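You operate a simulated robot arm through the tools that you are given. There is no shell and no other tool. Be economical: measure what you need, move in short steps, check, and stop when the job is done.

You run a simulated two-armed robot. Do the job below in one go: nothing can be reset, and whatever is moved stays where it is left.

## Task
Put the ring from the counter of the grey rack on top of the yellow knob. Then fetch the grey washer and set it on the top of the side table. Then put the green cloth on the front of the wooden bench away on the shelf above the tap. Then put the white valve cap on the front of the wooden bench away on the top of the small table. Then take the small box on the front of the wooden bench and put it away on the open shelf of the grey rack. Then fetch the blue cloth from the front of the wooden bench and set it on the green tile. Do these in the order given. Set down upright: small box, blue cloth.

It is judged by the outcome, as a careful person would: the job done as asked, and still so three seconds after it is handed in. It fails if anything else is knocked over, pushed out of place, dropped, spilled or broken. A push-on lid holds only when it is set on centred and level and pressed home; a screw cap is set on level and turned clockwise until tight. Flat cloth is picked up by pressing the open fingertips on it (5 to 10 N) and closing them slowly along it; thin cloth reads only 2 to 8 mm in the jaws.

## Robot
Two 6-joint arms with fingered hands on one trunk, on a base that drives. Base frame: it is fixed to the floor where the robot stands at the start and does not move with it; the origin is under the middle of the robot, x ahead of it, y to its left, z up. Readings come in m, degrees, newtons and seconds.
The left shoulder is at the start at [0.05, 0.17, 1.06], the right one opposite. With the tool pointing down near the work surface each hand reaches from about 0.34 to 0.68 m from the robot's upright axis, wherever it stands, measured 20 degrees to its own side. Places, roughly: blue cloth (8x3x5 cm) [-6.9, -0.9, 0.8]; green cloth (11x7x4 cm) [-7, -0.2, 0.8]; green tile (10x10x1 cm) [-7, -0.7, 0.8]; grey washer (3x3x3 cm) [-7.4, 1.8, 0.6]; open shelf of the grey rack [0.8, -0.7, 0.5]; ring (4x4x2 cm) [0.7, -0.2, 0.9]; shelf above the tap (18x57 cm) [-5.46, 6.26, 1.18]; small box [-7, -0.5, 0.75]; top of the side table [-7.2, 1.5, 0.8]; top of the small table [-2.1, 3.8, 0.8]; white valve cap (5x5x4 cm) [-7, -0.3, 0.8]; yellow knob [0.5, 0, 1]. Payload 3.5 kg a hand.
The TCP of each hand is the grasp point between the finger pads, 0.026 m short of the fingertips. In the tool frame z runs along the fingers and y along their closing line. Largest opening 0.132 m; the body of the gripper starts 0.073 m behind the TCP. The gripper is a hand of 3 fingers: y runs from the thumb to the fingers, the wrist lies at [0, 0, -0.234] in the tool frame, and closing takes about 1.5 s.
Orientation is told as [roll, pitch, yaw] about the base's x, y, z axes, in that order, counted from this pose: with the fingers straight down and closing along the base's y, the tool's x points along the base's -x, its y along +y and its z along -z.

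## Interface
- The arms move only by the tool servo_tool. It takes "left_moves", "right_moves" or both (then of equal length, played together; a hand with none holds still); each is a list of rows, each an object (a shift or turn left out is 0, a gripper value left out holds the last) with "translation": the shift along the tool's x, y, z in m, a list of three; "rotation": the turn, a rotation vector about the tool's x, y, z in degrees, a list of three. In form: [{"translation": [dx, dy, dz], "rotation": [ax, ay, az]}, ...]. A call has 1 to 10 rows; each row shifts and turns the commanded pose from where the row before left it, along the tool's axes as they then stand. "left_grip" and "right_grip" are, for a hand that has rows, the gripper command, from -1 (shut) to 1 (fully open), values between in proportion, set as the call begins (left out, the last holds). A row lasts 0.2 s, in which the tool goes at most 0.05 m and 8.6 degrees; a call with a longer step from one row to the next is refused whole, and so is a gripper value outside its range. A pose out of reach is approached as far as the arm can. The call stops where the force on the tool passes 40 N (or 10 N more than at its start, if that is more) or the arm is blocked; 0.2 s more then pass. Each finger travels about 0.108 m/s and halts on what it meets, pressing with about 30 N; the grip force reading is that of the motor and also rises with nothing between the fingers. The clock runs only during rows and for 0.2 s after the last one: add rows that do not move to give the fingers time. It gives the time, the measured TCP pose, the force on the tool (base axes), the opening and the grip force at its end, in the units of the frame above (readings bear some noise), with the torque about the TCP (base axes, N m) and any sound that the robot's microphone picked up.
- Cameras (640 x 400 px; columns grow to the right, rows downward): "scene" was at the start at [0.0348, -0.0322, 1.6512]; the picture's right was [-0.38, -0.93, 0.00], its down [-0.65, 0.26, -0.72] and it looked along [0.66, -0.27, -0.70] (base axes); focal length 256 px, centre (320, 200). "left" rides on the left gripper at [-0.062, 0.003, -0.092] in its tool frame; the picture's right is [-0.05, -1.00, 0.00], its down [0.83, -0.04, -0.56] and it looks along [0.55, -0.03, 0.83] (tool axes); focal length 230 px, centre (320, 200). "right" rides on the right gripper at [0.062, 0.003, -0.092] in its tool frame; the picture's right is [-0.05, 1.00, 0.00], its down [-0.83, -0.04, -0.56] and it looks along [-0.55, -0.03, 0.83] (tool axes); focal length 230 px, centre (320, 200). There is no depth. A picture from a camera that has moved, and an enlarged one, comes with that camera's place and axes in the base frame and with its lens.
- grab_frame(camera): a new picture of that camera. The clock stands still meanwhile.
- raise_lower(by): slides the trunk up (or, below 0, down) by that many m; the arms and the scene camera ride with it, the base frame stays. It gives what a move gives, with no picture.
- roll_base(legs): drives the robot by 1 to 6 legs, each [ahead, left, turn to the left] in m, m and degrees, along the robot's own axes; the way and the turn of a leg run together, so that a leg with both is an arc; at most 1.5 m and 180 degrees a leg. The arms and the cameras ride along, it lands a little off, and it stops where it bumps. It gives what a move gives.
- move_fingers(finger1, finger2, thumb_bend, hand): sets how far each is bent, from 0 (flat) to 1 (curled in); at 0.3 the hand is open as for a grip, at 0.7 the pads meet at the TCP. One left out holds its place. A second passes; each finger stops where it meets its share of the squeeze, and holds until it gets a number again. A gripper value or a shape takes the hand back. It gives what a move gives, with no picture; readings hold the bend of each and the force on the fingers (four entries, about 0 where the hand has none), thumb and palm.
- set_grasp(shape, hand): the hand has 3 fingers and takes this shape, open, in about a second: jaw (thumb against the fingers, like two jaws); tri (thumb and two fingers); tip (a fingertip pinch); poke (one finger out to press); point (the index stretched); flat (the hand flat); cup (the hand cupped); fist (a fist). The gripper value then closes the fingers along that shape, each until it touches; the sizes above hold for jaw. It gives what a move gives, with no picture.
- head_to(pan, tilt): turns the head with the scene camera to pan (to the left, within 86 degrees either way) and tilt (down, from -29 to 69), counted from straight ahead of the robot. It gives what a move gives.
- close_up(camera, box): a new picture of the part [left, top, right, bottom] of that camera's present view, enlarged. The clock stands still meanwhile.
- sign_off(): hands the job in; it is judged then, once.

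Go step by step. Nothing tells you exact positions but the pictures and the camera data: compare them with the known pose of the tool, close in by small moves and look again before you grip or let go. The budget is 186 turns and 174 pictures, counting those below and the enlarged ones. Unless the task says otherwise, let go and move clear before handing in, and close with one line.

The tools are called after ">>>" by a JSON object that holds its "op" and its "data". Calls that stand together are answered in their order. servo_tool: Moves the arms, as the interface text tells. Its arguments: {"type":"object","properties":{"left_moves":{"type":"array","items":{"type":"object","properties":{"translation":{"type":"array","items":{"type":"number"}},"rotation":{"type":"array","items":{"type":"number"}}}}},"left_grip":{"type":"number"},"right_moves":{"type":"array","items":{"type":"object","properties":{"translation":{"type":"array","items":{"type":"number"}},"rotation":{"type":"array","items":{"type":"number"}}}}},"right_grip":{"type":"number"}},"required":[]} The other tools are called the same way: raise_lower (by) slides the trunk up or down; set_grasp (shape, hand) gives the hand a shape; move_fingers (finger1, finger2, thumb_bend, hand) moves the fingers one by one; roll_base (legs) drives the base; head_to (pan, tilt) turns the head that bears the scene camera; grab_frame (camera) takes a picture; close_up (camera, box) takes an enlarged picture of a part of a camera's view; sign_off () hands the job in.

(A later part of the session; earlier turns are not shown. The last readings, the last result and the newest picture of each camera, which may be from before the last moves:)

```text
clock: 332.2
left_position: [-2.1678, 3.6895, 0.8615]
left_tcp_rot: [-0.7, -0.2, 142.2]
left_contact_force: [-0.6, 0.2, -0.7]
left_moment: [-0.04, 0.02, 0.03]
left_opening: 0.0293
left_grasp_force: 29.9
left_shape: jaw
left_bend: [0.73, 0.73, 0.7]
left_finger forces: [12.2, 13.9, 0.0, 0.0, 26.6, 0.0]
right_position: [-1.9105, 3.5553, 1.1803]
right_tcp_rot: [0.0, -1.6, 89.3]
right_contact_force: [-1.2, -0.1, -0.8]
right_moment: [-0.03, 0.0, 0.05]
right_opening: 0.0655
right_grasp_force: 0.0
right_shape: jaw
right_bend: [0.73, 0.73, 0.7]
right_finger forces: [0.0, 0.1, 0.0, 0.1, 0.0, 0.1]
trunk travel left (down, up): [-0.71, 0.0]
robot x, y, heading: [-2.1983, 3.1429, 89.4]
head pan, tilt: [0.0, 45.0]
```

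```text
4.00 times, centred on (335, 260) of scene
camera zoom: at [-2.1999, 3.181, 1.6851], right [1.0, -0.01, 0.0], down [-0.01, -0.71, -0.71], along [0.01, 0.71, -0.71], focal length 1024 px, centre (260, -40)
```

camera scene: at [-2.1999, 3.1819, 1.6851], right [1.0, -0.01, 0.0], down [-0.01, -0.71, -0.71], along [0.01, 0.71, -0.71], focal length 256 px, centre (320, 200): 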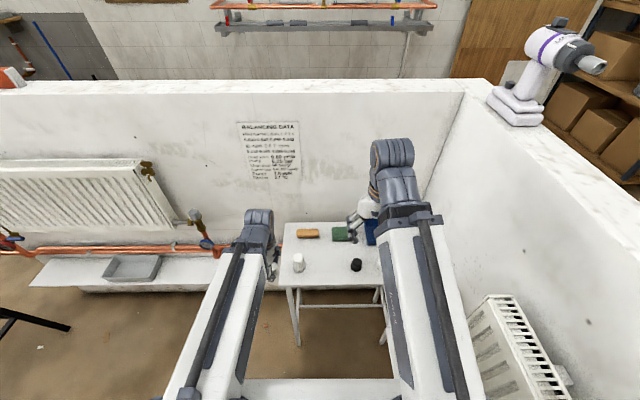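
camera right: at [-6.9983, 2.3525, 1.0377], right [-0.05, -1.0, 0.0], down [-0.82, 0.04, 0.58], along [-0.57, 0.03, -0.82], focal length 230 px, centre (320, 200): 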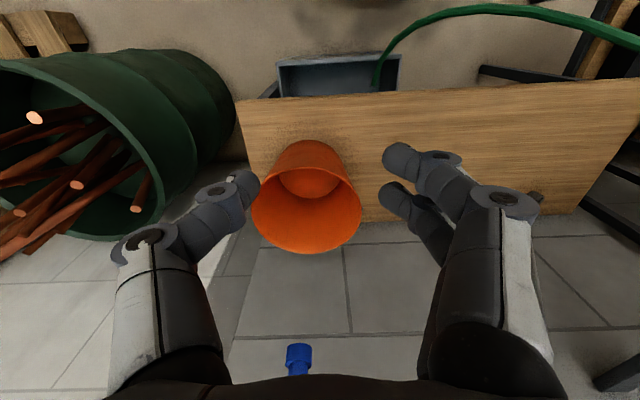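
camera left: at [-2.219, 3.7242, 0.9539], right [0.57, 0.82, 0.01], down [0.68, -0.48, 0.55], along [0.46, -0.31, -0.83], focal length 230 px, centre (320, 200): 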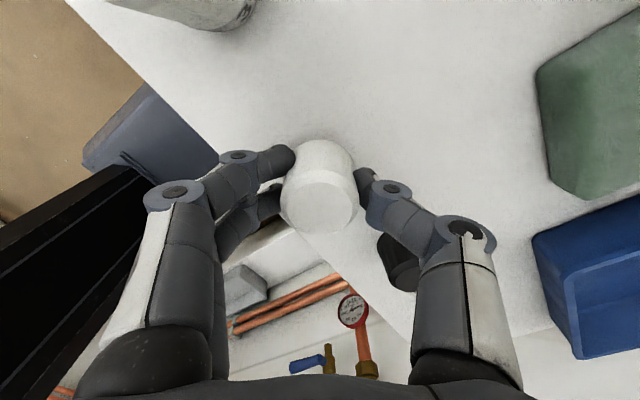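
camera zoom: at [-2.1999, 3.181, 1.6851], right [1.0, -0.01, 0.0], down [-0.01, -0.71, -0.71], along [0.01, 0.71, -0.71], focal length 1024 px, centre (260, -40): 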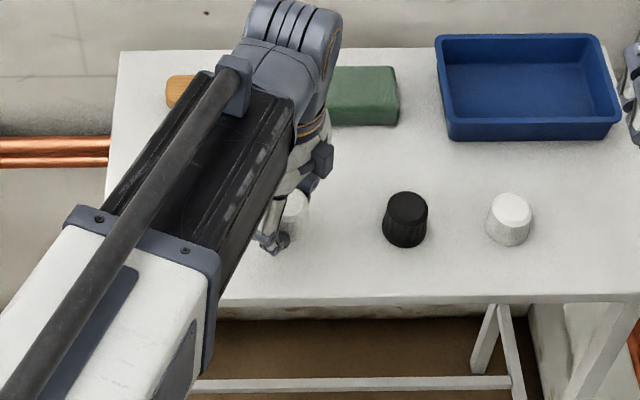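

Clear of the black cap. I lower further in small steps until contact.

>>> {"op": "servo_tool", "data": {"left_moves": [{"translation": [0, 0, 0.01]}, {"translation": [0, 0, 0.008]}, {}]}}

>>> {"op": "servo_tool", "data": {"left_moves": [{"translation": [0, 0, 0.004]}, {}]}}

>>> {"op": "servo_tool", "data": {"left_moves": [{"translation": [0, 0, 0.004]}, {}]}}

```text
clock: 333.0
left_position: [-2.1683, 3.6878, 0.843]
left_tcp_rot: [-0.6, -0.2, 142.2]
left_contact_force: [0.6, -0.2, 0.6]
left_moment: [0.0, 0.01, 0.0]
left_opening: 0.0292
left_grasp_force: 30.7
left_shape: jaw
left_bend: [0.73, 0.73, 0.7]
left_finger forces: [12.3, 13.8, 0.1, 0.0, 26.4, 0.0]
right_position: [-1.9104, 3.5547, 1.1803]
right_tcp_rot: [-0.1, -1.5, 89.3]
right_contact_force: [0.4, 0.2, -0.4]
right_moment: [0.02, -0.01, 0.01]
right_opening: 0.0654
right_grasp_force: 0.0
right_shape: jaw
right_bend: [0.73, 0.73, 0.7]
right_finger forces: [0.1, 0.0, 0.0, 0.1, 0.1, 0.0]
trunk travel left (down, up): [-0.71, 0.0]
robot x, y, heading: [-2.198, 3.141, 89.2]
head pan, tilt: [0.0, 45.0]
```

```text
clock: 333.6
left_position: [-2.1672, 3.6886, 0.8401]
left_tcp_rot: [-0.6, -0.2, 142.3]
left_contact_force: [1.3, 0.7, 0.2]
left_moment: [0.03, 0.02, -0.01]
left_opening: 0.0293
left_grasp_force: 30.5
left_shape: jaw
left_bend: [0.73, 0.73, 0.7]
left_finger forces: [12.4, 13.9, 0.0, 0.0, 26.4, 0.0]
right_position: [-1.9107, 3.5548, 1.1812]
right_tcp_rot: [0.1, -1.5, 89.3]
right_contact_force: [-0.3, -0.5, 0.1]
right_moment: [0.01, -0.05, 0.0]
right_opening: 0.0652
right_grasp_force: 0.1
right_shape: jaw
right_bend: [0.73, 0.73, 0.7]
right_finger forces: [0.0, 0.0, 0.0, 0.0, 0.1, 0.1]
trunk travel left (down, up): [-0.71, 0.0]
robot x, y, heading: [-2.1961, 3.1416, 89.2]
head pan, tilt: [0.0, 45.0]
```

```text
clock: 334.2
left_position: [-2.167, 3.6871, 0.8347]
left_tcp_rot: [-0.6, -0.2, 142.2]
left_contact_force: [-0.2, -0.3, 0.0]
left_moment: [0.0, 0.0, 0.0]
left_opening: 0.0295
left_grasp_force: 29.9
left_shape: jaw
left_bend: [0.73, 0.73, 0.7]
left_finger forces: [12.2, 13.9, 0.1, 0.0, 26.4, 0.0]
right_position: [-1.911, 3.5553, 1.181]
right_tcp_rot: [0.1, -1.4, 89.3]
right_contact_force: [-0.4, 0.0, 0.6]
right_moment: [0.05, 0.02, -0.03]
right_opening: 0.0657
right_grasp_force: 0.3
right_shape: jaw
right_bend: [0.73, 0.73, 0.7]
right_finger forces: [0.1, 0.0, 0.0, 0.1, 0.0, 0.0]
trunk travel left (down, up): [-0.71, 0.0]
robot x, y, heading: [-2.1954, 3.1423, 89.1]
head pan, tilt: [0.0, 45.0]
```

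>>> {"op": "servo_tool", "data": {"left_moves": [{"translation": [0, 0, 0.004]}, {}]}}

>>> {"op": "servo_tool", "data": {"left_moves": [{"translation": [0, 0, 0.003]}, {}]}}

>>> {"op": "servo_tool", "data": {"left_moves": [{"translation": [0, 0, 0.003]}, {}]}}

```text
clock: 334.8
left_position: [-2.168, 3.6879, 0.8318]
left_tcp_rot: [-0.5, -0.2, 142.1]
left_contact_force: [0.0, -0.2, 0.7]
left_moment: [0.01, -0.01, 0.0]
left_opening: 0.0292
left_grasp_force: 30.3
left_shape: jaw
left_bend: [0.73, 0.73, 0.7]
left_finger forces: [12.3, 13.9, 0.0, 0.0, 26.4, 0.1]
right_position: [-1.9104, 3.5548, 1.1812]
right_tcp_rot: [0.0, -1.4, 89.3]
right_contact_force: [0.2, -0.1, -0.2]
right_moment: [0.0, 0.01, -0.01]
right_opening: 0.0653
right_grasp_force: 0.1
right_shape: jaw
right_bend: [0.73, 0.73, 0.7]
right_finger forces: [0.1, 0.0, 0.0, 0.1, 0.1, 0.0]
trunk travel left (down, up): [-0.71, 0.0]
robot x, y, heading: [-2.2006, 3.1433, 89.4]
head pan, tilt: [0.0, 45.0]
```

```text
clock: 335.4
left_position: [-2.1674, 3.6867, 0.8279]
left_tcp_rot: [-0.7, -0.1, 142.1]
left_contact_force: [-0.8, 0.9, 8.1]
left_moment: [-0.05, 0.09, -0.02]
left_opening: 0.0297
left_grasp_force: 30.0
left_shape: jaw
left_bend: [0.73, 0.74, 0.7]
left_finger forces: [13.9, 15.1, 0.0, 0.1, 28.7, 0.0]
right_position: [-1.912, 3.5556, 1.1806]
right_tcp_rot: [-0.1, -1.6, 89.3]
right_contact_force: [0.1, 1.0, 0.7]
right_moment: [0.0, -0.02, 0.01]
right_opening: 0.0657
right_grasp_force: 0.1
right_shape: jaw
right_bend: [0.73, 0.73, 0.7]
right_finger forces: [0.1, 0.1, 0.0, 0.1, 0.0, 0.0]
trunk travel left (down, up): [-0.71, 0.0]
robot x, y, heading: [-2.2004, 3.1414, 89.3]
head pan, tilt: [0.0, 45.0]
```

```text
clock: 336.0
left_position: [-2.1679, 3.6865, 0.8265]
left_tcp_rot: [-0.8, -0.3, 142.2]
left_contact_force: [-1.9, 0.5, 30.9]
left_moment: [-0.04, 0.02, -0.02]
left_opening: 0.0306
left_grasp_force: 29.9
left_shape: jaw
left_bend: [0.74, 0.74, 0.71]
left_finger forces: [16.9, 18.4, 0.0, 0.0, 33.8, 0.1]
right_position: [-1.9111, 3.5554, 1.1815]
right_tcp_rot: [0.0, -1.6, 89.3]
right_contact_force: [0.4, -0.9, -1.0]
right_moment: [0.0, -0.01, -0.03]
right_opening: 0.0656
right_grasp_force: 0.0
right_shape: jaw
right_bend: [0.73, 0.73, 0.7]
right_finger forces: [0.0, 0.0, 0.0, 0.1, 0.1, 0.0]
trunk travel left (down, up): [-0.71, 0.0]
robot x, y, heading: [-2.1981, 3.1396, 89.0]
head pan, tilt: [0.0, 45.0]
```

The cap is on the table. I ease off, open, and rise.

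>>> {"op": "servo_tool", "data": {"left_moves": [{"translation": [0, 0, -0.003]}, {}]}}

>>> {"op": "servo_tool", "data": {"left_moves": [{}, {}, {}], "left_grip": -0.1}}

>>> {"op": "servo_tool", "data": {"left_moves": [{"translation": [0, 0, -0.03]}, {"translation": [0, 0, -0.04]}, {"translation": [0, 0, -0.04]}, {"translation": [0, 0, -0.03]}]}}

>>> {"op": "grab_frame", "data": {"camera": "left"}}

```text
clock: 336.6
left_position: [-2.1671, 3.6863, 0.8271]
left_tcp_rot: [-0.6, -0.3, 142.2]
left_contact_force: [-0.2, 0.3, 13.2]
left_moment: [-0.04, -0.01, -0.01]
left_opening: 0.0313
left_grasp_force: 30.3
left_shape: jaw
left_bend: [0.74, 0.74, 0.71]
left_finger forces: [15.0, 16.8, 0.1, 0.1, 32.6, 0.1]
right_position: [-1.9118, 3.5543, 1.1812]
right_tcp_rot: [0.0, -1.6, 89.4]
right_contact_force: [0.0, 0.0, -0.3]
right_moment: [0.03, 0.02, 0.0]
right_opening: 0.0657
right_grasp_force: 0.1
right_shape: jaw
right_bend: [0.73, 0.73, 0.7]
right_finger forces: [0.1, 0.0, 0.0, 0.0, 0.0, 0.0]
trunk travel left (down, up): [-0.71, 0.0]
robot x, y, heading: [-2.2012, 3.1417, 89.1]
head pan, tilt: [0.0, 45.0]
```

```text
clock: 337.4
left_position: [-2.1678, 3.6863, 0.8275]
left_tcp_rot: [-0.5, -0.2, 142.2]
left_contact_force: [-0.2, 1.2, 2.2]
left_moment: [-0.06, 0.01, 0.0]
left_opening: 0.0581
left_grasp_force: 0.1
left_shape: jaw
left_bend: [0.73, 0.74, 0.7]
left_finger forces: [0.6, 0.9, 0.0, 0.0, 0.0, 0.0]
right_position: [-1.9112, 3.5555, 1.181]
right_tcp_rot: [0.1, -1.5, 89.3]
right_contact_force: [0.0, 0.2, -0.3]
right_moment: [0.02, -0.01, 0.0]
right_opening: 0.0656
right_grasp_force: 0.1
right_shape: jaw
right_bend: [0.73, 0.73, 0.7]
right_finger forces: [0.0, 0.0, 0.0, 0.0, 0.0, 0.0]
trunk travel left (down, up): [-0.71, 0.0]
robot x, y, heading: [-2.2002, 3.1395, 89.0]
head pan, tilt: [0.0, 45.0]
```

```text
clock: 338.4
left_position: [-2.1695, 3.6864, 0.9677]
left_tcp_rot: [-0.5, -0.2, 142.1]
left_contact_force: [0.7, 0.2, 0.1]
left_moment: [0.01, 0.0, 0.0]
left_opening: 0.0591
left_grasp_force: 0.1
left_shape: jaw
left_bend: [0.73, 0.73, 0.7]
left_finger forces: [0.0, 0.1, 0.0, 0.0, 0.0, 0.1]
right_position: [-1.911, 3.5558, 1.1803]
right_tcp_rot: [0.0, -1.6, 89.3]
right_contact_force: [-0.1, -0.3, 1.0]
right_moment: [-0.03, 0.0, -0.03]
right_opening: 0.0654
right_grasp_force: 0.1
right_shape: jaw
right_bend: [0.73, 0.73, 0.7]
right_finger forces: [0.0, 0.0, 0.0, 0.0, 0.1, 0.0]
trunk travel left (down, up): [-0.71, 0.0]
robot x, y, heading: [-2.1973, 3.1401, 89.2]
head pan, tilt: [0.0, 45.0]
```

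```text
59 pictures are left
camera left: at [-2.2215, 3.7204, 1.06], right [0.57, 0.82, 0.01], down [0.68, -0.48, 0.55], along [0.46, -0.31, -0.83], focal length 230 px, centre (320, 200)
```

left: 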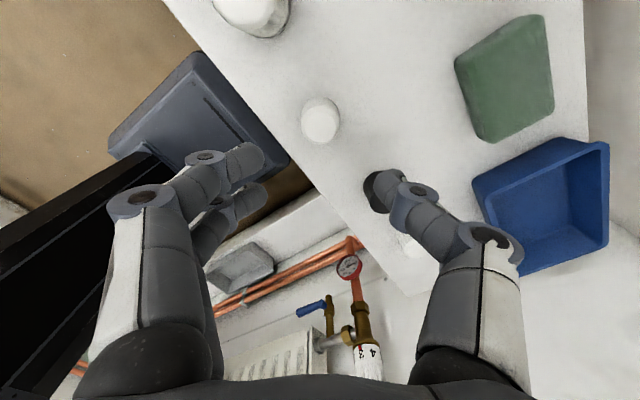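

The white cap stands on the small table, so step 4 is done. I retreat along the same route: back up and turn to face -x.

>>> {"op": "roll_base", "data": {"legs": [[-0.47, 0, 0], [0, 0, 91]]}}

>>> {"op": "head_to", "data": {"pan": 0, "tilt": 30}}

>>> {"op": "grab_frame", "data": {"camera": "scene"}}

```text
clock: 343.7
left_position: [-2.6498, 2.9813, 0.9661]
left_tcp_rot: [-0.5, -0.1, -160.0]
left_contact_force: [0.3, 0.1, 0.2]
left_moment: [-0.06, 0.0, 0.01]
left_opening: 0.059
left_grasp_force: 0.0
left_shape: jaw
left_bend: [0.73, 0.73, 0.7]
left_finger forces: [0.0, 0.0, 0.0, 0.0, 0.0, 0.0]
right_position: [-2.4008, 3.1303, 1.1803]
right_tcp_rot: [0.1, -1.5, 147.2]
right_contact_force: [-0.5, -0.3, -0.1]
right_moment: [-0.01, -0.02, 0.0]
right_opening: 0.0656
right_grasp_force: 0.1
right_shape: jaw
right_bend: [0.73, 0.73, 0.7]
right_finger forces: [0.1, 0.1, 0.0, 0.1, 0.0, 0.0]
trunk travel left (down, up): [-0.71, 0.0]
robot x, y, heading: [-2.2021, 2.6622, 147.0]
head pan, tilt: [0.0, 45.0]
stopped in leg 2: the robot was blocked; the commanded pose is now the measured one
```

```text
clock: 344.4
left_position: [-2.6496, 2.9797, 0.9672]
left_tcp_rot: [-0.6, -0.2, -160.1]
left_contact_force: [-0.4, -0.9, -0.6]
left_moment: [-0.04, 0.02, 0.02]
left_opening: 0.0592
left_grasp_force: 0.1
left_shape: jaw
left_bend: [0.73, 0.73, 0.7]
left_finger forces: [0.1, 0.1, 0.0, 0.1, 0.0, 0.1]
right_position: [-2.4004, 3.1305, 1.1803]
right_tcp_rot: [0.0, -1.4, 147.0]
right_contact_force: [-0.7, -0.2, 1.8]
right_moment: [-0.03, 0.03, 0.0]
right_opening: 0.0655
right_grasp_force: 0.0
right_shape: jaw
right_bend: [0.73, 0.73, 0.7]
right_finger forces: [0.0, 0.0, 0.0, 0.0, 0.0, 0.0]
trunk travel left (down, up): [-0.71, 0.0]
robot x, y, heading: [-2.2019, 2.6663, 147.0]
head pan, tilt: [0.0, 30.0]
```

```text
58 pictures are left
camera scene: at [-2.2471, 2.6912, 1.7077], right [0.54, 0.84, 0.0], down [0.42, -0.27, -0.87], along [-0.73, 0.47, -0.5], focal length 256 px, centre (320, 200)
```

scene: 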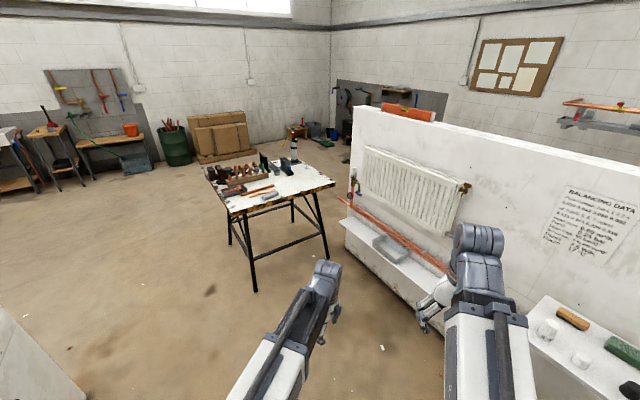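

The turn was blocked, probably by the base's rear meeting the booth wall ledge. I move away from the wall first (forward and left), then finish the turn.

>>> {"op": "roll_base", "data": {"legs": [[0.38, 0.25, 0], [0, 0, 33]]}}

>>> {"op": "head_to", "data": {"pan": 86, "tilt": 40}}

>>> {"op": "grab_frame", "data": {"camera": "scene"}}

```text
clock: 348.8
left_position: [-3.1996, 2.6685, 0.9661]
left_tcp_rot: [-0.5, -0.2, -127.1]
left_contact_force: [0.6, 1.0, 0.5]
left_moment: [-0.06, 0.02, 0.0]
left_opening: 0.059
left_grasp_force: 0.1
left_shape: jaw
left_bend: [0.73, 0.73, 0.7]
left_finger forces: [0.0, 0.1, 0.0, 0.0, 0.1, 0.0]
right_position: [-3.0715, 2.93, 1.1806]
right_tcp_rot: [0.0, -1.5, 180.0]
right_contact_force: [-0.2, 0.3, -1.0]
right_moment: [0.01, 0.01, -0.01]
right_opening: 0.0654
right_grasp_force: 0.0
right_shape: jaw
right_bend: [0.73, 0.73, 0.7]
right_finger forces: [0.1, 0.0, 0.0, 0.0, 0.1, 0.0]
trunk travel left (down, up): [-0.71, 0.0]
robot x, y, heading: [-2.6514, 2.6498, -180.1]
head pan, tilt: [0.0, 30.0]
```

```text
clock: 350.4
left_position: [-3.2003, 2.6696, 0.9671]
left_tcp_rot: [-0.6, -0.2, -127.1]
left_contact_force: [0.6, 0.4, 0.3]
left_moment: [0.01, 0.02, 0.0]
left_opening: 0.059
left_grasp_force: 0.1
left_shape: jaw
left_bend: [0.73, 0.73, 0.7]
left_finger forces: [0.0, 0.0, 0.1, 0.0, 0.0, 0.1]
right_position: [-3.0725, 2.9317, 1.182]
right_tcp_rot: [0.0, -1.4, 179.9]
right_contact_force: [-1.0, 0.2, -0.3]
right_moment: [0.01, 0.01, 0.01]
right_opening: 0.0657
right_grasp_force: 0.1
right_shape: jaw
right_bend: [0.73, 0.73, 0.7]
right_finger forces: [0.1, 0.0, 0.0, 0.0, 0.0, 0.1]
trunk travel left (down, up): [-0.71, 0.0]
robot x, y, heading: [-2.6554, 2.6537, -179.9]
head pan, tilt: [85.9, 40.0]
```

```text
57 pictures are left
camera scene: at [-2.6217, 2.5616, 1.6924], right [-1.0, 0.07, 0.0], down [0.05, 0.64, -0.77], along [-0.05, -0.76, -0.64], focal length 256 px, centre (320, 200)
```

scene: 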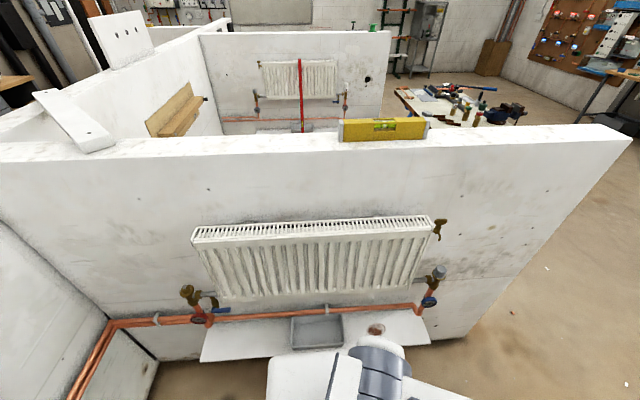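

Nothing looks disturbed. I drive out of the booth along y ≈ 2.5 and on toward the bench.

>>> {"op": "roll_base", "data": {"legs": [[0.4, 0.15, 0], [1.4, 0, 0], [1.3, 0, 0]]}}

>>> {"op": "roll_base", "data": {"legs": [[0, 1.4, 0], [0, 1.4, 0]]}}

>>> {"op": "head_to", "data": {"pan": 0, "tilt": 40}}

>>> {"op": "grab_frame", "data": {"camera": "scene"}}

```text
clock: 365.5
left_position: [-6.2645, 2.4011, 0.9662]
left_tcp_rot: [-0.6, -0.3, -123.4]
left_contact_force: [-0.9, 0.2, -0.5]
left_moment: [-0.02, 0.02, 0.0]
left_opening: 0.0593
left_grasp_force: 0.0
left_shape: jaw
left_bend: [0.73, 0.73, 0.7]
left_finger forces: [0.0, 0.1, 0.0, 0.1, 0.1, 0.1]
right_position: [-6.1545, 2.669, 1.1807]
right_tcp_rot: [0.0, -1.4, -176.4]
right_contact_force: [0.5, -0.1, -0.5]
right_moment: [0.04, 0.01, 0.06]
right_opening: 0.0658
right_grasp_force: 0.1
right_shape: jaw
right_bend: [0.73, 0.73, 0.7]
right_finger forces: [0.0, 0.0, 0.1, 0.1, 0.0, 0.0]
trunk travel left (down, up): [-0.71, 0.0]
robot x, y, heading: [-5.7189, 2.4174, -176.3]
head pan, tilt: [85.9, 40.0]
```

```text
clock: 379.0
left_position: [-5.9908, -0.3972, 0.9666]
left_tcp_rot: [-0.6, -0.2, -120.2]
left_contact_force: [-0.6, -0.1, -0.1]
left_moment: [0.0, -0.02, -0.02]
left_opening: 0.0589
left_grasp_force: 0.1
left_shape: jaw
left_bend: [0.73, 0.73, 0.7]
left_finger forces: [0.0, 0.0, 0.1, 0.1, 0.0, 0.1]
right_position: [-5.8967, -0.123, 1.1802]
right_tcp_rot: [0.0, -1.5, -173.2]
right_contact_force: [-0.1, 0.1, 0.1]
right_moment: [-0.01, 0.0, -0.02]
right_opening: 0.0652
right_grasp_force: 0.1
right_shape: jaw
right_bend: [0.73, 0.73, 0.7]
right_finger forces: [0.0, 0.0, 0.0, 0.0, 0.0, 0.0]
trunk travel left (down, up): [-0.71, 0.0]
robot x, y, heading: [-5.4491, -0.3516, -173.0]
head pan, tilt: [85.9, 40.0]
```

```text
clock: 380.6
left_position: [-5.9918, -0.3968, 0.9673]
left_tcp_rot: [-0.6, -0.2, -120.1]
left_contact_force: [-0.3, 0.8, 0.3]
left_moment: [0.01, -0.01, -0.01]
left_opening: 0.059
left_grasp_force: 0.1
left_shape: jaw
left_bend: [0.73, 0.73, 0.7]
left_finger forces: [0.0, 0.0, 0.0, 0.0, 0.1, 0.0]
right_position: [-5.8959, -0.1208, 1.181]
right_tcp_rot: [0.0, -1.5, -173.2]
right_contact_force: [-0.7, 0.4, 0.3]
right_moment: [-0.05, 0.01, -0.02]
right_opening: 0.0658
right_grasp_force: 0.0
right_shape: jaw
right_bend: [0.73, 0.73, 0.7]
right_finger forces: [0.1, 0.0, 0.0, 0.0, 0.1, 0.0]
trunk travel left (down, up): [-0.71, 0.0]
robot x, y, heading: [-5.4463, -0.3513, -172.8]
head pan, tilt: [0.0, 40.0]
```

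```text
56 pictures are left
camera scene: at [-5.4934, -0.3593, 1.6924], right [-0.12, 0.99, 0.0], down [0.64, 0.08, -0.77], along [-0.76, -0.09, -0.64], focal length 256 px, centre (320, 200)
```

scene: 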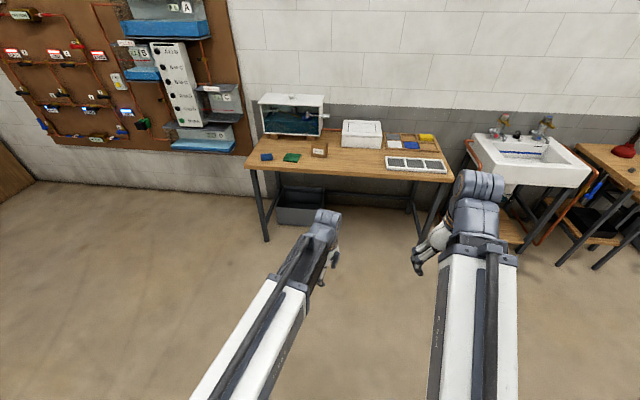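

I zoom in on the small box and its neighbours to measure it.

>>> {"op": "close_up", "data": {"camera": "scene", "box": [245, 120, 355, 180]}}

```text
5.82 times, centred on (300, 150) of scene
camera zoom: at [-5.4934, -0.3593, 1.6924], right [-0.12, 0.99, 0.0], down [0.64, 0.08, -0.77], along [-0.76, -0.09, -0.64], focal length 1490 px, centre (436, 491)
```

zoom: 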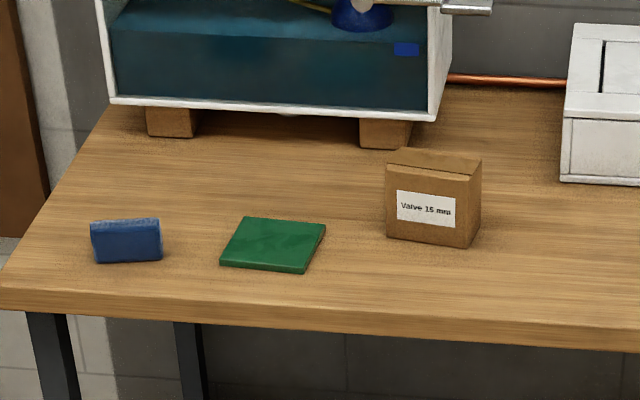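

The box is about 10 × 5 × 10 cm, centred near (-7.03, -0.55). It must later go under the counter, so I'll grip it across its width with the hand pitched forward. I turn the robot straight and reorient the left hand.

>>> {"op": "roll_base", "data": {"legs": [[0.5, 0.05, -7.2]]}}

>>> {"op": "servo_tool", "data": {"left_moves": [{"rotation": [0, 0, 7.5]}, {"rotation": [0, 0, 7.5]}, {"rotation": [0, 0, 7.5]}, {"rotation": [0, 0, 7.5]}, {"rotation": [0, 0, 7.5]}, {"rotation": [0, 0, 7.5]}, {"rotation": [0, 0, 7.5]}, {"rotation": [0, 0, 7.5]}], "left_grip": 1}}

>>> {"op": "servo_tool", "data": {"left_moves": [{"translation": [-0.02, 0, 0], "rotation": [0, -7.8, 0]}, {"translation": [-0.02, 0, 0], "rotation": [0, -7.8, 0]}, {"translation": [-0.02, 0, 0.01], "rotation": [0, -7.8, 0]}, {"translation": [-0.015, 0, 0.015], "rotation": [0, -7.8, 0]}, {"translation": [-0.01, 0, 0.02], "rotation": [0, -7.8, 0]}, {"rotation": [0, -7.8, 0]}, {"rotation": [0, -7.8, 0]}, {}]}}

>>> {"op": "grab_frame", "data": {"camera": "scene"}}

```text
clock: 383.5
left_position: [-6.4707, -0.4189, 0.9669]
left_tcp_rot: [-0.4, -0.1, -126.5]
left_contact_force: [-0.8, 0.0, 0.0]
left_moment: [0.03, 0.0, 0.0]
left_opening: 0.059
left_grasp_force: 0.1
left_shape: jaw
left_bend: [0.73, 0.73, 0.7]
left_finger forces: [0.1, 0.0, 0.0, 0.0, 0.0, 0.0]
right_position: [-6.3463, -0.1554, 1.1798]
right_tcp_rot: [0.1, -1.3, -179.4]
right_contact_force: [0.5, -0.1, -0.9]
right_moment: [-0.01, -0.05, -0.03]
right_opening: 0.0657
right_grasp_force: 0.0
right_shape: jaw
right_bend: [0.73, 0.73, 0.7]
right_finger forces: [0.0, 0.0, 0.0, 0.1, 0.1, 0.0]
trunk travel left (down, up): [-0.71, 0.0]
robot x, y, heading: [-5.9243, -0.4347, -179.5]
head pan, tilt: [0.0, 40.0]
```

```text
clock: 385.3
left_position: [-6.4694, -0.4197, 0.9665]
left_tcp_rot: [-0.1, -0.6, 173.5]
left_contact_force: [1.0, -0.5, -0.3]
left_moment: [0.01, 0.0, 0.02]
left_opening: 0.1319
left_grasp_force: 0.1
left_shape: jaw
left_bend: [0.3, 0.3, 0.3]
left_finger forces: [0.0, 0.0, 0.1, 0.0, 0.0, 0.0]
right_position: [-6.3447, -0.1564, 1.1811]
right_tcp_rot: [-0.1, -1.6, -179.4]
right_contact_force: [-0.4, -0.5, 0.6]
right_moment: [-0.01, 0.03, 0.0]
right_opening: 0.0657
right_grasp_force: 0.1
right_shape: jaw
right_bend: [0.73, 0.73, 0.7]
right_finger forces: [0.1, 0.1, 0.1, 0.1, 0.0, 0.0]
trunk travel left (down, up): [-0.71, 0.0]
robot x, y, heading: [-5.9238, -0.4362, -179.5]
head pan, tilt: [0.0, 40.0]
```

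```text
clock: 387.1
left_position: [-6.57, -0.4063, 0.9468]
left_tcp_rot: [-0.1, -55.4, 173.6]
left_contact_force: [0.8, 0.4, -0.2]
left_moment: [0.01, -0.01, -0.01]
left_opening: 0.132
left_grasp_force: 0.0
left_shape: jaw
left_bend: [0.3, 0.3, 0.3]
left_finger forces: [0.1, 0.1, 0.1, 0.1, 0.0, 0.1]
right_position: [-6.3457, -0.1551, 1.1793]
right_tcp_rot: [0.0, -1.5, -179.4]
right_contact_force: [-0.3, -0.6, 0.5]
right_moment: [0.01, 0.01, 0.0]
right_opening: 0.066
right_grasp_force: 0.1
right_shape: jaw
right_bend: [0.73, 0.73, 0.7]
right_finger forces: [0.0, 0.1, 0.0, 0.1, 0.0, 0.1]
trunk travel left (down, up): [-0.71, 0.0]
robot x, y, heading: [-5.9235, -0.4367, -179.1]
head pan, tilt: [0.0, 40.0]
```

```text
54 pictures are left
camera scene: at [-5.9702, -0.4363, 1.6924], right [-0.01, 1.0, 0.0], down [0.64, 0.01, -0.77], along [-0.77, -0.01, -0.64], focal length 256 px, centre (320, 200)
```

scene: 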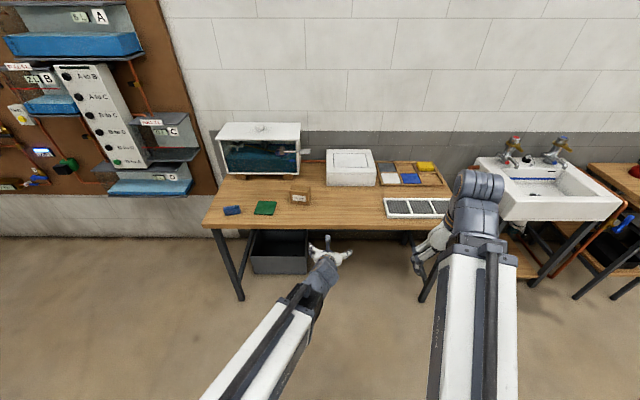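

The box is confirmed at (-7.025, -0.55). I drive ahead 0.33 m and shift the hand left to line up in front of it.

>>> {"op": "roll_base", "data": {"legs": [[0.33, 0, -0.7]]}}

>>> {"op": "servo_tool", "data": {"left_moves": [{"translation": [0, 0.046, 0]}, {"translation": [0, 0.046, 0]}, {"translation": [0, 0.046, 0]}, {}]}}

>>> {"op": "grab_frame", "data": {"camera": "left"}}

```text
clock: 389.2
left_position: [-6.8968, -0.4065, 0.9466]
left_tcp_rot: [-0.3, -55.2, 173.6]
left_contact_force: [0.2, -0.4, -0.2]
left_moment: [0.02, 0.04, 0.01]
left_opening: 0.1319
left_grasp_force: 0.0
left_shape: jaw
left_bend: [0.3, 0.3, 0.3]
left_finger forces: [0.0, 0.1, 0.0, 0.0, 0.1, 0.1]
right_position: [-6.6705, -0.1564, 1.1804]
right_tcp_rot: [0.1, -1.4, -179.7]
right_contact_force: [-0.4, 0.4, 0.1]
right_moment: [-0.03, -0.03, 0.0]
right_opening: 0.0657
right_grasp_force: 0.0
right_shape: jaw
right_bend: [0.73, 0.73, 0.7]
right_finger forces: [0.0, 0.0, 0.0, 0.0, 0.0, 0.0]
trunk travel left (down, up): [-0.71, 0.0]
robot x, y, heading: [-6.2523, -0.4385, -179.7]
head pan, tilt: [0.0, 40.0]
```

```text
clock: 390.2
left_position: [-6.9104, -0.5423, 0.9471]
left_tcp_rot: [-0.2, -55.2, 173.5]
left_contact_force: [-0.1, 0.0, -0.1]
left_moment: [-0.01, 0.02, 0.0]
left_opening: 0.132
left_grasp_force: 0.1
left_shape: jaw
left_bend: [0.3, 0.3, 0.3]
left_finger forces: [0.1, 0.1, 0.1, 0.0, 0.0, 0.0]
right_position: [-6.6695, -0.157, 1.1808]
right_tcp_rot: [-0.1, -1.5, -179.7]
right_contact_force: [0.2, -0.5, -0.1]
right_moment: [-0.02, 0.03, -0.01]
right_opening: 0.0656
right_grasp_force: 0.1
right_shape: jaw
right_bend: [0.73, 0.73, 0.7]
right_finger forces: [0.1, 0.0, 0.0, 0.0, 0.0, 0.0]
trunk travel left (down, up): [-0.71, 0.0]
robot x, y, heading: [-6.2496, -0.4391, -179.4]
head pan, tilt: [0.0, 40.0]
```

```text
53 pictures are left
camera left: at [-6.8717, -0.55, 1.0506], right [0.09, 1.0, 0.04], down [0.93, -0.06, -0.37], along [-0.36, 0.07, -0.93], focal length 230 px, centre (320, 200)
```

left: 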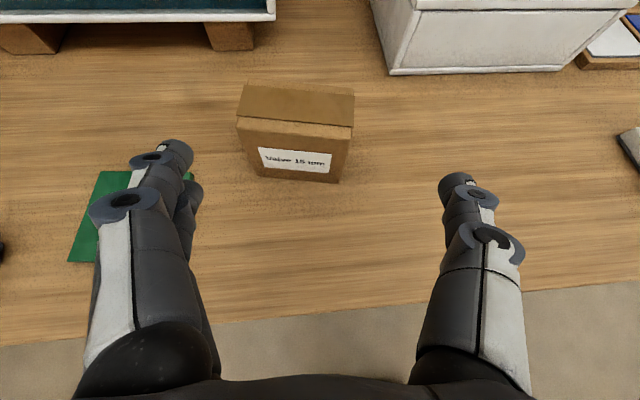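

The box is 12 cm ahead, 2.4 cm left of the hand's axis. I shift, lower to mid-height in front of it, and check.

>>> {"op": "servo_tool", "data": {"left_moves": [{"translation": [0.026, 0.008, 0.018], "rotation": [0, 0, 2]}, {"translation": [0.026, 0.008, 0.018]}, {"translation": [0.026, 0.009, 0.018]}, {}]}}

>>> {"op": "grab_frame", "data": {"camera": "left"}}

```text
clock: 391.2
left_position: [-6.9138, -0.5683, 0.8527]
left_tcp_rot: [2.7, -55.2, 170.0]
left_contact_force: [0.9, 0.2, -0.8]
left_moment: [-0.02, 0.02, 0.02]
left_opening: 0.1316
left_grasp_force: 0.0
left_shape: jaw
left_bend: [0.3, 0.3, 0.3]
left_finger forces: [0.0, 0.0, 0.1, 0.0, 0.0, 0.0]
right_position: [-6.6693, -0.1582, 1.1818]
right_tcp_rot: [0.0, -1.5, -179.7]
right_contact_force: [0.2, 0.1, 0.2]
right_moment: [0.02, 0.0, 0.02]
right_opening: 0.0658
right_grasp_force: 0.1
right_shape: jaw
right_bend: [0.73, 0.73, 0.7]
right_finger forces: [0.1, 0.1, 0.0, 0.0, 0.0, 0.0]
trunk travel left (down, up): [-0.71, 0.0]
robot x, y, heading: [-6.2503, -0.4367, -179.7]
head pan, tilt: [0.0, 40.0]
```

```text
52 pictures are left
camera left: at [-6.8736, -0.5743, 0.9566], right [0.11, 0.99, 0.02], down [0.93, -0.09, -0.37], along [-0.36, 0.05, -0.93], focal length 230 px, centre (320, 200)
```

left: 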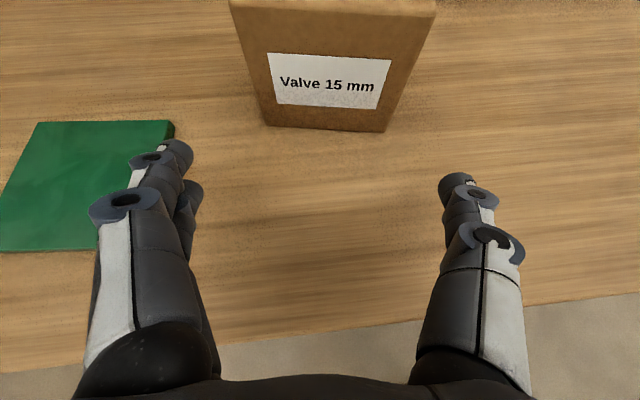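

The box is centred between the fingers. I advance so the fingers straddle its sides.

>>> {"op": "servo_tool", "data": {"left_moves": [{"translation": [-0.0206, 0, 0.0296]}, {"translation": [-0.0206, 0, 0.0296]}, {"translation": [-0.0206, 0, 0.0296]}, {}]}}

>>> {"op": "grab_frame", "data": {"camera": "left"}}

```text
clock: 392.2
left_position: [-7.0247, -0.5556, 0.8545]
left_tcp_rot: [2.6, -55.2, 170.0]
left_contact_force: [-0.1, 0.1, -0.3]
left_moment: [0.0, 0.01, 0.01]
left_opening: 0.1318
left_grasp_force: 0.0
left_shape: jaw
left_bend: [0.3, 0.3, 0.3]
left_finger forces: [0.3, 0.0, 0.1, 0.1, 0.3, 0.1]
right_position: [-6.6688, -0.1574, 1.1799]
right_tcp_rot: [0.0, -1.5, -179.7]
right_contact_force: [0.7, 0.3, -0.3]
right_moment: [0.01, 0.02, -0.01]
right_opening: 0.0658
right_grasp_force: 0.0
right_shape: jaw
right_bend: [0.73, 0.73, 0.7]
right_finger forces: [0.0, 0.0, 0.1, 0.0, 0.0, 0.0]
trunk travel left (down, up): [-0.71, 0.0]
robot x, y, heading: [-6.2468, -0.4358, -179.6]
head pan, tilt: [0.0, 40.0]
```

```text
51 pictures are left
camera left: at [-6.9838, -0.5615, 0.9583], right [0.11, 0.99, 0.02], down [0.93, -0.09, -0.37], along [-0.36, 0.05, -0.93], focal length 230 px, centre (320, 200)
```

left: 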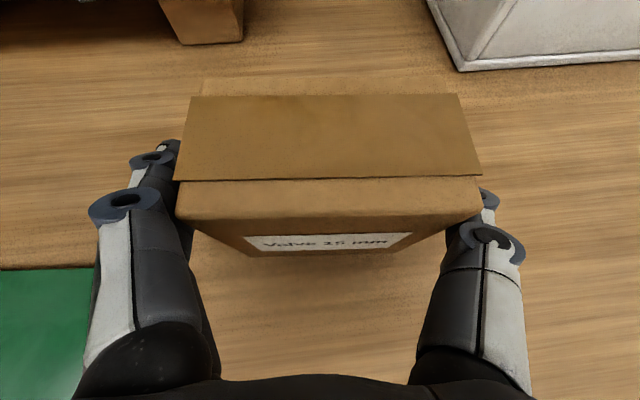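

The fingers straddle the box well. I close the grip.

>>> {"op": "servo_tool", "data": {"left_moves": [{}, {}, {}, {}, {}], "left_grip": -1}}

>>> {"op": "grab_frame", "data": {"camera": "left"}}

```text
clock: 393.4
left_position: [-7.0229, -0.5563, 0.8542]
left_tcp_rot: [2.7, -55.2, 169.8]
left_contact_force: [0.3, 1.5, -0.6]
left_moment: [-0.09, 0.04, -0.03]
left_opening: 0.0976
left_grasp_force: 29.3
left_shape: jaw
left_bend: [0.67, 0.68, 0.58]
left_finger forces: [13.1, 13.4, 0.0, 0.1, 27.7, 0.0]
right_position: [-6.6693, -0.1565, 1.1806]
right_tcp_rot: [0.0, -1.5, -179.7]
right_contact_force: [0.5, 0.1, -0.2]
right_moment: [-0.02, 0.0, -0.01]
right_opening: 0.0656
right_grasp_force: 0.1
right_shape: jaw
right_bend: [0.73, 0.73, 0.7]
right_finger forces: [0.0, 0.1, 0.1, 0.0, 0.0, 0.0]
trunk travel left (down, up): [-0.71, 0.0]
robot x, y, heading: [-6.2485, -0.436, -179.9]
head pan, tilt: [0.0, 40.0]
```

```text
50 pictures are left
camera left: at [-6.9836, -0.5615, 0.9582], right [0.11, 0.99, 0.02], down [0.93, -0.09, -0.37], along [-0.36, 0.05, -0.93], focal length 230 px, centre (320, 200)
```

left: 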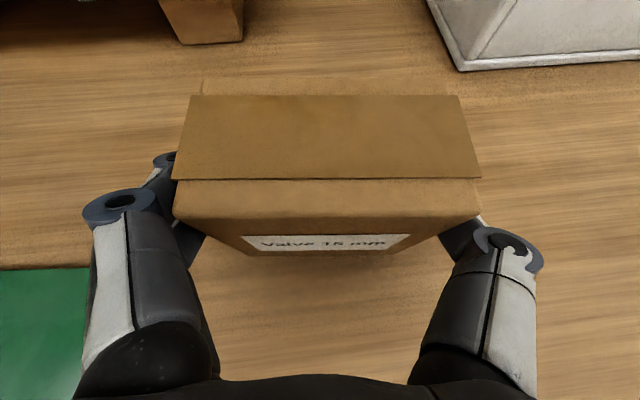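

Firm grip on the box. I lift it, back away, turn around to face +x, and set off toward the rack.

>>> {"op": "servo_tool", "data": {"left_moves": [{"translation": [-0.033, 0, -0.023]}, {"translation": [-0.033, 0, -0.023]}, {}]}}

>>> {"op": "roll_base", "data": {"legs": [[-0.75, 0, 0], [0, 0, 179.9], [0.5, -1.3, 0], [0.9, -1.05, 0]]}}

>>> {"op": "head_to", "data": {"pan": 0, "tilt": 25}}

>>> {"op": "grab_frame", "data": {"camera": "scene"}}

```text
clock: 394.2
left_position: [-7.0265, -0.551, 0.9324]
left_tcp_rot: [2.7, -55.1, 169.9]
left_contact_force: [-0.8, 0.4, -4.7]
left_moment: [-0.02, -0.03, 0.01]
left_opening: 0.0978
left_grasp_force: 30.3
left_shape: jaw
left_bend: [0.67, 0.68, 0.58]
left_finger forces: [13.6, 13.6, 0.1, 0.0, 27.4, 0.1]
right_position: [-6.6707, -0.1573, 1.1813]
right_tcp_rot: [0.1, -1.4, -179.6]
right_contact_force: [-1.3, -0.3, 0.8]
right_moment: [-0.03, -0.01, 0.03]
right_opening: 0.0658
right_grasp_force: 0.1
right_shape: jaw
right_bend: [0.73, 0.73, 0.7]
right_finger forces: [0.0, 0.0, 0.1, 0.0, 0.0, 0.0]
trunk travel left (down, up): [-0.71, 0.0]
robot x, y, heading: [-6.2485, -0.4436, -179.6]
head pan, tilt: [0.0, 40.0]
```

```text
clock: 418.5
left_position: [-3.4944, -2.8308, 0.9316]
left_tcp_rot: [2.7, -55.1, -16.0]
left_contact_force: [-1.1, 0.6, -2.9]
left_moment: [-0.04, 0.04, 0.0]
left_opening: 0.0974
left_grasp_force: 29.7
left_shape: jaw
left_bend: [0.67, 0.68, 0.58]
left_finger forces: [13.3, 13.7, 0.0, 0.1, 26.9, 0.0]
right_position: [-3.8902, -3.1883, 1.1818]
right_tcp_rot: [0.0, -1.5, -5.5]
right_contact_force: [0.8, -0.1, 0.7]
right_moment: [0.01, -0.03, -0.04]
right_opening: 0.0655
right_grasp_force: 0.1
right_shape: jaw
right_bend: [0.73, 0.73, 0.7]
right_finger forces: [0.0, 0.0, 0.1, 0.1, 0.0, 0.0]
trunk travel left (down, up): [-0.71, 0.0]
robot x, y, heading: [-4.2762, -2.8636, -5.5]
head pan, tilt: [0.0, 40.0]
```

```text
clock: 419.2
left_position: [-3.4945, -2.8318, 0.9319]
left_tcp_rot: [2.8, -55.0, -16.0]
left_contact_force: [0.3, 0.1, -2.5]
left_moment: [0.02, 0.05, 0.02]
left_opening: 0.0978
left_grasp_force: 30.5
left_shape: jaw
left_bend: [0.67, 0.68, 0.58]
left_finger forces: [13.4, 13.5, 0.0, 0.0, 26.9, 0.0]
right_position: [-3.8904, -3.1884, 1.1809]
right_tcp_rot: [0.0, -1.5, -5.4]
right_contact_force: [-0.5, 0.1, 0.1]
right_moment: [0.0, 0.0, 0.0]
right_opening: 0.0656
right_grasp_force: 0.1
right_shape: jaw
right_bend: [0.73, 0.73, 0.7]
right_finger forces: [0.0, 0.1, 0.0, 0.1, 0.0, 0.0]
trunk travel left (down, up): [-0.71, 0.0]
robot x, y, heading: [-4.2785, -2.8661, -5.3]
head pan, tilt: [0.0, 25.0]
```

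```text
49 pictures are left
camera scene: at [-4.2284, -2.8718, 1.7156], right [-0.1, -1.0, 0.0], down [-0.42, 0.04, -0.91], along [0.9, -0.09, -0.42], focal length 256 px, centre (320, 200)
```

scene: 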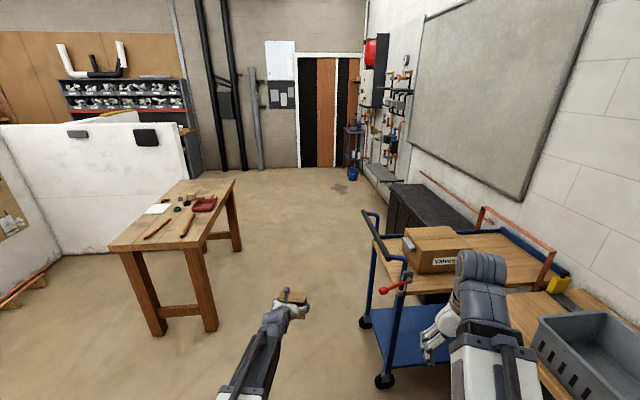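

The trolley is at right and the wooden table at left; I straighten up and drive down the middle of the lane.

>>> {"op": "roll_base", "data": {"legs": [[0.3, 0.13, 5.4], [1.4, 0, 0]]}}

```text
clock: 427.8
left_position: [-1.8268, -2.672, 0.9317]
left_tcp_rot: [2.7, -55.1, -11.5]
left_contact_force: [0.3, -0.1, -3.1]
left_moment: [0.02, 0.06, -0.01]
left_opening: 0.0976
left_grasp_force: 30.4
left_shape: jaw
left_bend: [0.67, 0.68, 0.58]
left_finger forces: [13.4, 13.6, 0.1, 0.0, 27.0, 0.0]
right_position: [-2.1917, -3.0577, 1.1805]
right_tcp_rot: [0.0, -1.4, -0.9]
right_contact_force: [0.3, -0.2, 0.2]
right_moment: [0.03, 0.02, 0.0]
right_opening: 0.0655
right_grasp_force: 0.0
right_shape: jaw
right_bend: [0.73, 0.73, 0.7]
right_finger forces: [0.1, 0.1, 0.0, 0.1, 0.0, 0.0]
trunk travel left (down, up): [-0.71, 0.0]
robot x, y, heading: [-2.6054, -2.7677, -0.8]
head pan, tilt: [0.0, 25.0]
```

On course. I continue to x ≈ -0.2, then crab left toward the rack's right end and look.

>>> {"op": "roll_base", "data": {"legs": [[1.4, 0, 0.8], [1.0, 0, 0], [0, 1.1, 0]]}}

>>> {"op": "head_to", "data": {"pan": 35, "tilt": 35}}

>>> {"op": "grab_frame", "data": {"camera": "scene"}}

```text
clock: 444.9
left_position: [0.5497, -1.5225, 0.9333]
left_tcp_rot: [2.7, -55.1, -10.9]
left_contact_force: [0.8, 0.7, -2.3]
left_moment: [0.0, 0.02, -0.03]
left_opening: 0.0976
left_grasp_force: 29.8
left_shape: jaw
left_bend: [0.67, 0.68, 0.58]
left_finger forces: [13.4, 13.6, 0.0, 0.1, 26.9, 0.0]
right_position: [0.1866, -1.9099, 1.1807]
right_tcp_rot: [0.1, -1.3, -0.5]
right_contact_force: [0.3, -0.1, 0.5]
right_moment: [0.01, 0.02, 0.03]
right_opening: 0.0657
right_grasp_force: 0.1
right_shape: jaw
right_bend: [0.73, 0.73, 0.7]
right_finger forces: [0.0, 0.0, 0.0, 0.1, 0.0, 0.1]
trunk travel left (down, up): [-0.71, 0.0]
robot x, y, heading: [-0.2318, -1.6273, -0.5]
head pan, tilt: [0.0, 25.0]
```

```text
clock: 445.9
left_position: [0.5494, -1.5219, 0.9324]
left_tcp_rot: [2.7, -55.1, -10.9]
left_contact_force: [-0.9, -0.7, -3.5]
left_moment: [-0.02, 0.04, 0.02]
left_opening: 0.0976
left_grasp_force: 31.1
left_shape: jaw
left_bend: [0.67, 0.68, 0.58]
left_finger forces: [13.5, 13.6, 0.1, 0.1, 26.8, 0.0]
right_position: [0.1874, -1.911, 1.181]
right_tcp_rot: [0.0, -1.4, -0.5]
right_contact_force: [0.6, 0.1, 1.0]
right_moment: [0.01, 0.02, -0.02]
right_opening: 0.0654
right_grasp_force: 0.1
right_shape: jaw
right_bend: [0.73, 0.73, 0.7]
right_finger forces: [0.1, 0.0, 0.1, 0.0, 0.0, 0.0]
trunk travel left (down, up): [-0.71, 0.0]
robot x, y, heading: [-0.2287, -1.6243, -0.7]
head pan, tilt: [35.0, 35.0]
```

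```text
48 pictures are left
camera scene: at [-0.197, -1.5746, 1.7], right [0.57, -0.82, 0.0], down [-0.47, -0.32, -0.82], along [0.68, 0.46, -0.57], focal length 256 px, centre (320, 200)
```

scene: 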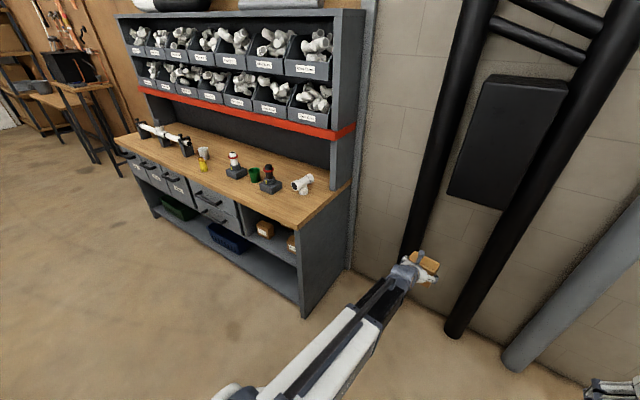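

I see the rack with its open bay at the right end: a mid shelf with two boxes. I zoom in on it.

>>> {"op": "close_up", "data": {"camera": "scene", "box": [190, 160, 360, 320]}}

```text
2.50 times, centred on (275, 240) of scene
camera zoom: at [-0.197, -1.5746, 1.7], right [0.57, -0.82, 0.0], down [-0.47, -0.32, -0.82], along [0.68, 0.46, -0.57], focal length 640 px, centre (432, 100)
```

zoom: 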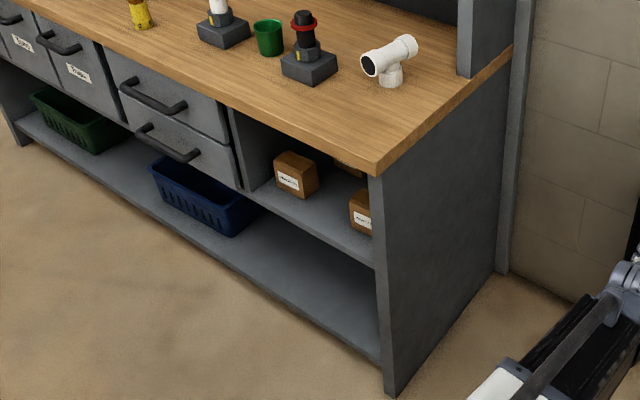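

The bay's shelf front edge is at x ≈ 0.587, spanning y -0.46 to -0.88, with boxes at y ≈ -0.53 and -0.79; the gap centre is y ≈ -0.66. The partition behind limits me, so I'll approach with the robot turned 35° left while the hand points straight +x.

>>> {"op": "roll_base", "data": {"legs": [[0, 0, 35.5]]}}

>>> {"op": "servo_tool", "data": {"left_moves": [{"rotation": [5.32, 0, 3.73]}, {"rotation": [5.32, 0, 3.73]}, {"rotation": [5.32, 0, 3.73]}, {"rotation": [5.32, 0, 3.73]}, {}]}}

>>> {"op": "raise_lower", "data": {"by": -0.33}}

>>> {"op": "head_to", "data": {"pan": 5, "tilt": 35}}

>>> {"op": "grab_frame", "data": {"camera": "scene"}}

```text
clock: 448.0
left_position: [0.3457, -1.0891, 0.9327]
left_tcp_rot: [2.7, -55.0, 24.6]
left_contact_force: [0.6, 0.0, -3.2]
left_moment: [0.01, 0.02, 0.0]
left_opening: 0.0975
left_grasp_force: 29.4
left_shape: jaw
left_bend: [0.67, 0.68, 0.58]
left_finger forces: [13.3, 13.7, 0.0, 0.0, 27.0, 0.1]
right_position: [0.2767, -1.6166, 1.1808]
right_tcp_rot: [0.0, -1.4, 34.8]
right_contact_force: [-0.4, 0.3, -0.6]
right_moment: [0.04, 0.04, -0.01]
right_opening: 0.0657
right_grasp_force: 0.0
right_shape: jaw
right_bend: [0.73, 0.73, 0.7]
right_finger forces: [0.0, 0.0, 0.0, 0.0, 0.1, 0.1]
trunk travel left (down, up): [-0.71, 0.0]
robot x, y, heading: [-0.2271, -1.6229, 35.0]
head pan, tilt: [35.0, 35.0]
```

```text
clock: 449.2
left_position: [0.3458, -1.0903, 0.9325]
left_tcp_rot: [2.5, -54.4, -1.5]
left_contact_force: [0.1, -0.6, -2.9]
left_moment: [-0.02, -0.01, 0.02]
left_opening: 0.0975
left_grasp_force: 29.4
left_shape: jaw
left_bend: [0.67, 0.68, 0.58]
left_finger forces: [13.5, 13.7, 0.0, 0.0, 27.0, 0.0]
right_position: [0.2751, -1.6161, 1.1805]
right_tcp_rot: [0.0, -1.5, 34.8]
right_contact_force: [0.2, 0.6, 0.0]
right_moment: [0.01, 0.0, -0.02]
right_opening: 0.0657
right_grasp_force: 0.0
right_shape: jaw
right_bend: [0.73, 0.73, 0.7]
right_finger forces: [0.0, 0.0, 0.1, 0.1, 0.0, 0.0]
trunk travel left (down, up): [-0.71, 0.0]
robot x, y, heading: [-0.2282, -1.622, 35.1]
head pan, tilt: [35.0, 35.0]
```

```text
clock: 452.4
left_position: [0.3475, -1.0895, 0.6015]
left_tcp_rot: [2.4, -54.4, -1.3]
left_contact_force: [-0.6, -0.2, -3.7]
left_moment: [0.01, 0.02, 0.0]
left_opening: 0.0978
left_grasp_force: 29.9
left_shape: jaw
left_bend: [0.67, 0.68, 0.58]
left_finger forces: [13.4, 13.6, 0.1, 0.0, 27.0, 0.1]
right_position: [0.2762, -1.6167, 0.8509]
right_tcp_rot: [-0.1, -1.4, 34.8]
right_contact_force: [0.3, -1.1, 0.3]
right_moment: [0.02, 0.0, 0.01]
right_opening: 0.0659
right_grasp_force: 0.1
right_shape: jaw
right_bend: [0.73, 0.73, 0.7]
right_finger forces: [0.0, 0.1, 0.0, 0.0, 0.1, 0.1]
trunk travel left (down, up): [-0.38, 0.33]
robot x, y, heading: [-0.231, -1.6237, 34.8]
head pan, tilt: [35.0, 35.0]
```

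```text
clock: 453.4
left_position: [0.3464, -1.0897, 0.6017]
left_tcp_rot: [2.4, -54.4, -1.5]
left_contact_force: [-0.2, 0.0, -3.3]
left_moment: [0.0, 0.03, -0.01]
left_opening: 0.0976
left_grasp_force: 30.1
left_shape: jaw
left_bend: [0.67, 0.68, 0.58]
left_finger forces: [13.4, 13.7, 0.0, 0.0, 27.1, 0.1]
right_position: [0.277, -1.6176, 0.8494]
right_tcp_rot: [0.0, -1.3, 34.8]
right_contact_force: [-0.6, 0.9, -0.2]
right_moment: [0.0, 0.04, 0.0]
right_opening: 0.0654
right_grasp_force: 0.1
right_shape: jaw
right_bend: [0.73, 0.73, 0.7]
right_finger forces: [0.0, 0.0, 0.1, 0.0, 0.0, 0.0]
trunk travel left (down, up): [-0.38, 0.33]
robot x, y, heading: [-0.2261, -1.6239, 34.8]
head pan, tilt: [5.0, 35.0]
```

```text
46 pictures are left
camera scene: at [-0.195, -1.5909, 1.3699], right [0.64, -0.77, 0.0], down [-0.44, -0.37, -0.82], along [0.63, 0.53, -0.57], focal length 256 px, centre (320, 200)
```

scene: 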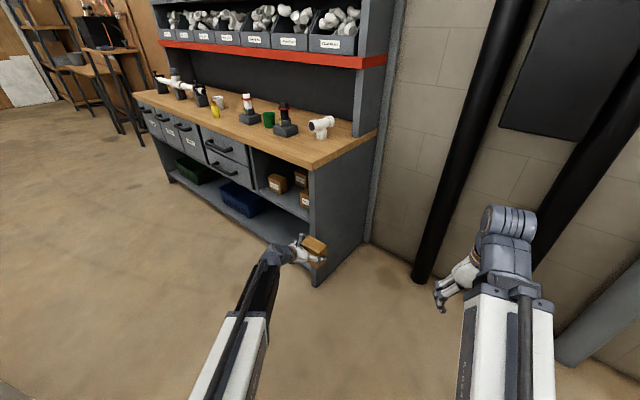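

I zoom in on the bay from this lower viewpoint.

>>> {"op": "close_up", "data": {"camera": "scene", "box": [230, 130, 350, 250]}}

```text
3.33 times, centred on (290, 190) of scene
camera zoom: at [-0.195, -1.5909, 1.3699], right [0.64, -0.77, 0.0], down [-0.44, -0.37, -0.82], along [0.63, 0.53, -0.57], focal length 853 px, centre (420, 233)
```

zoom: 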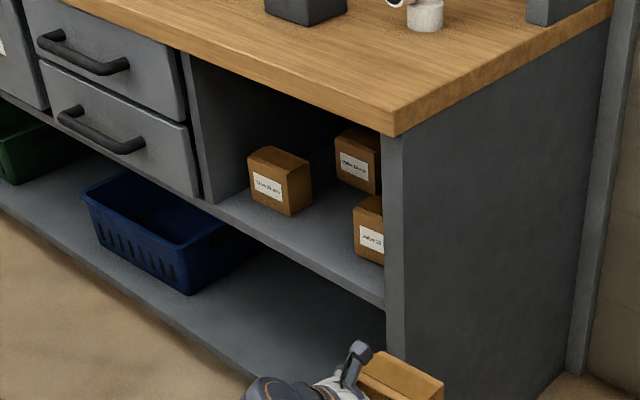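

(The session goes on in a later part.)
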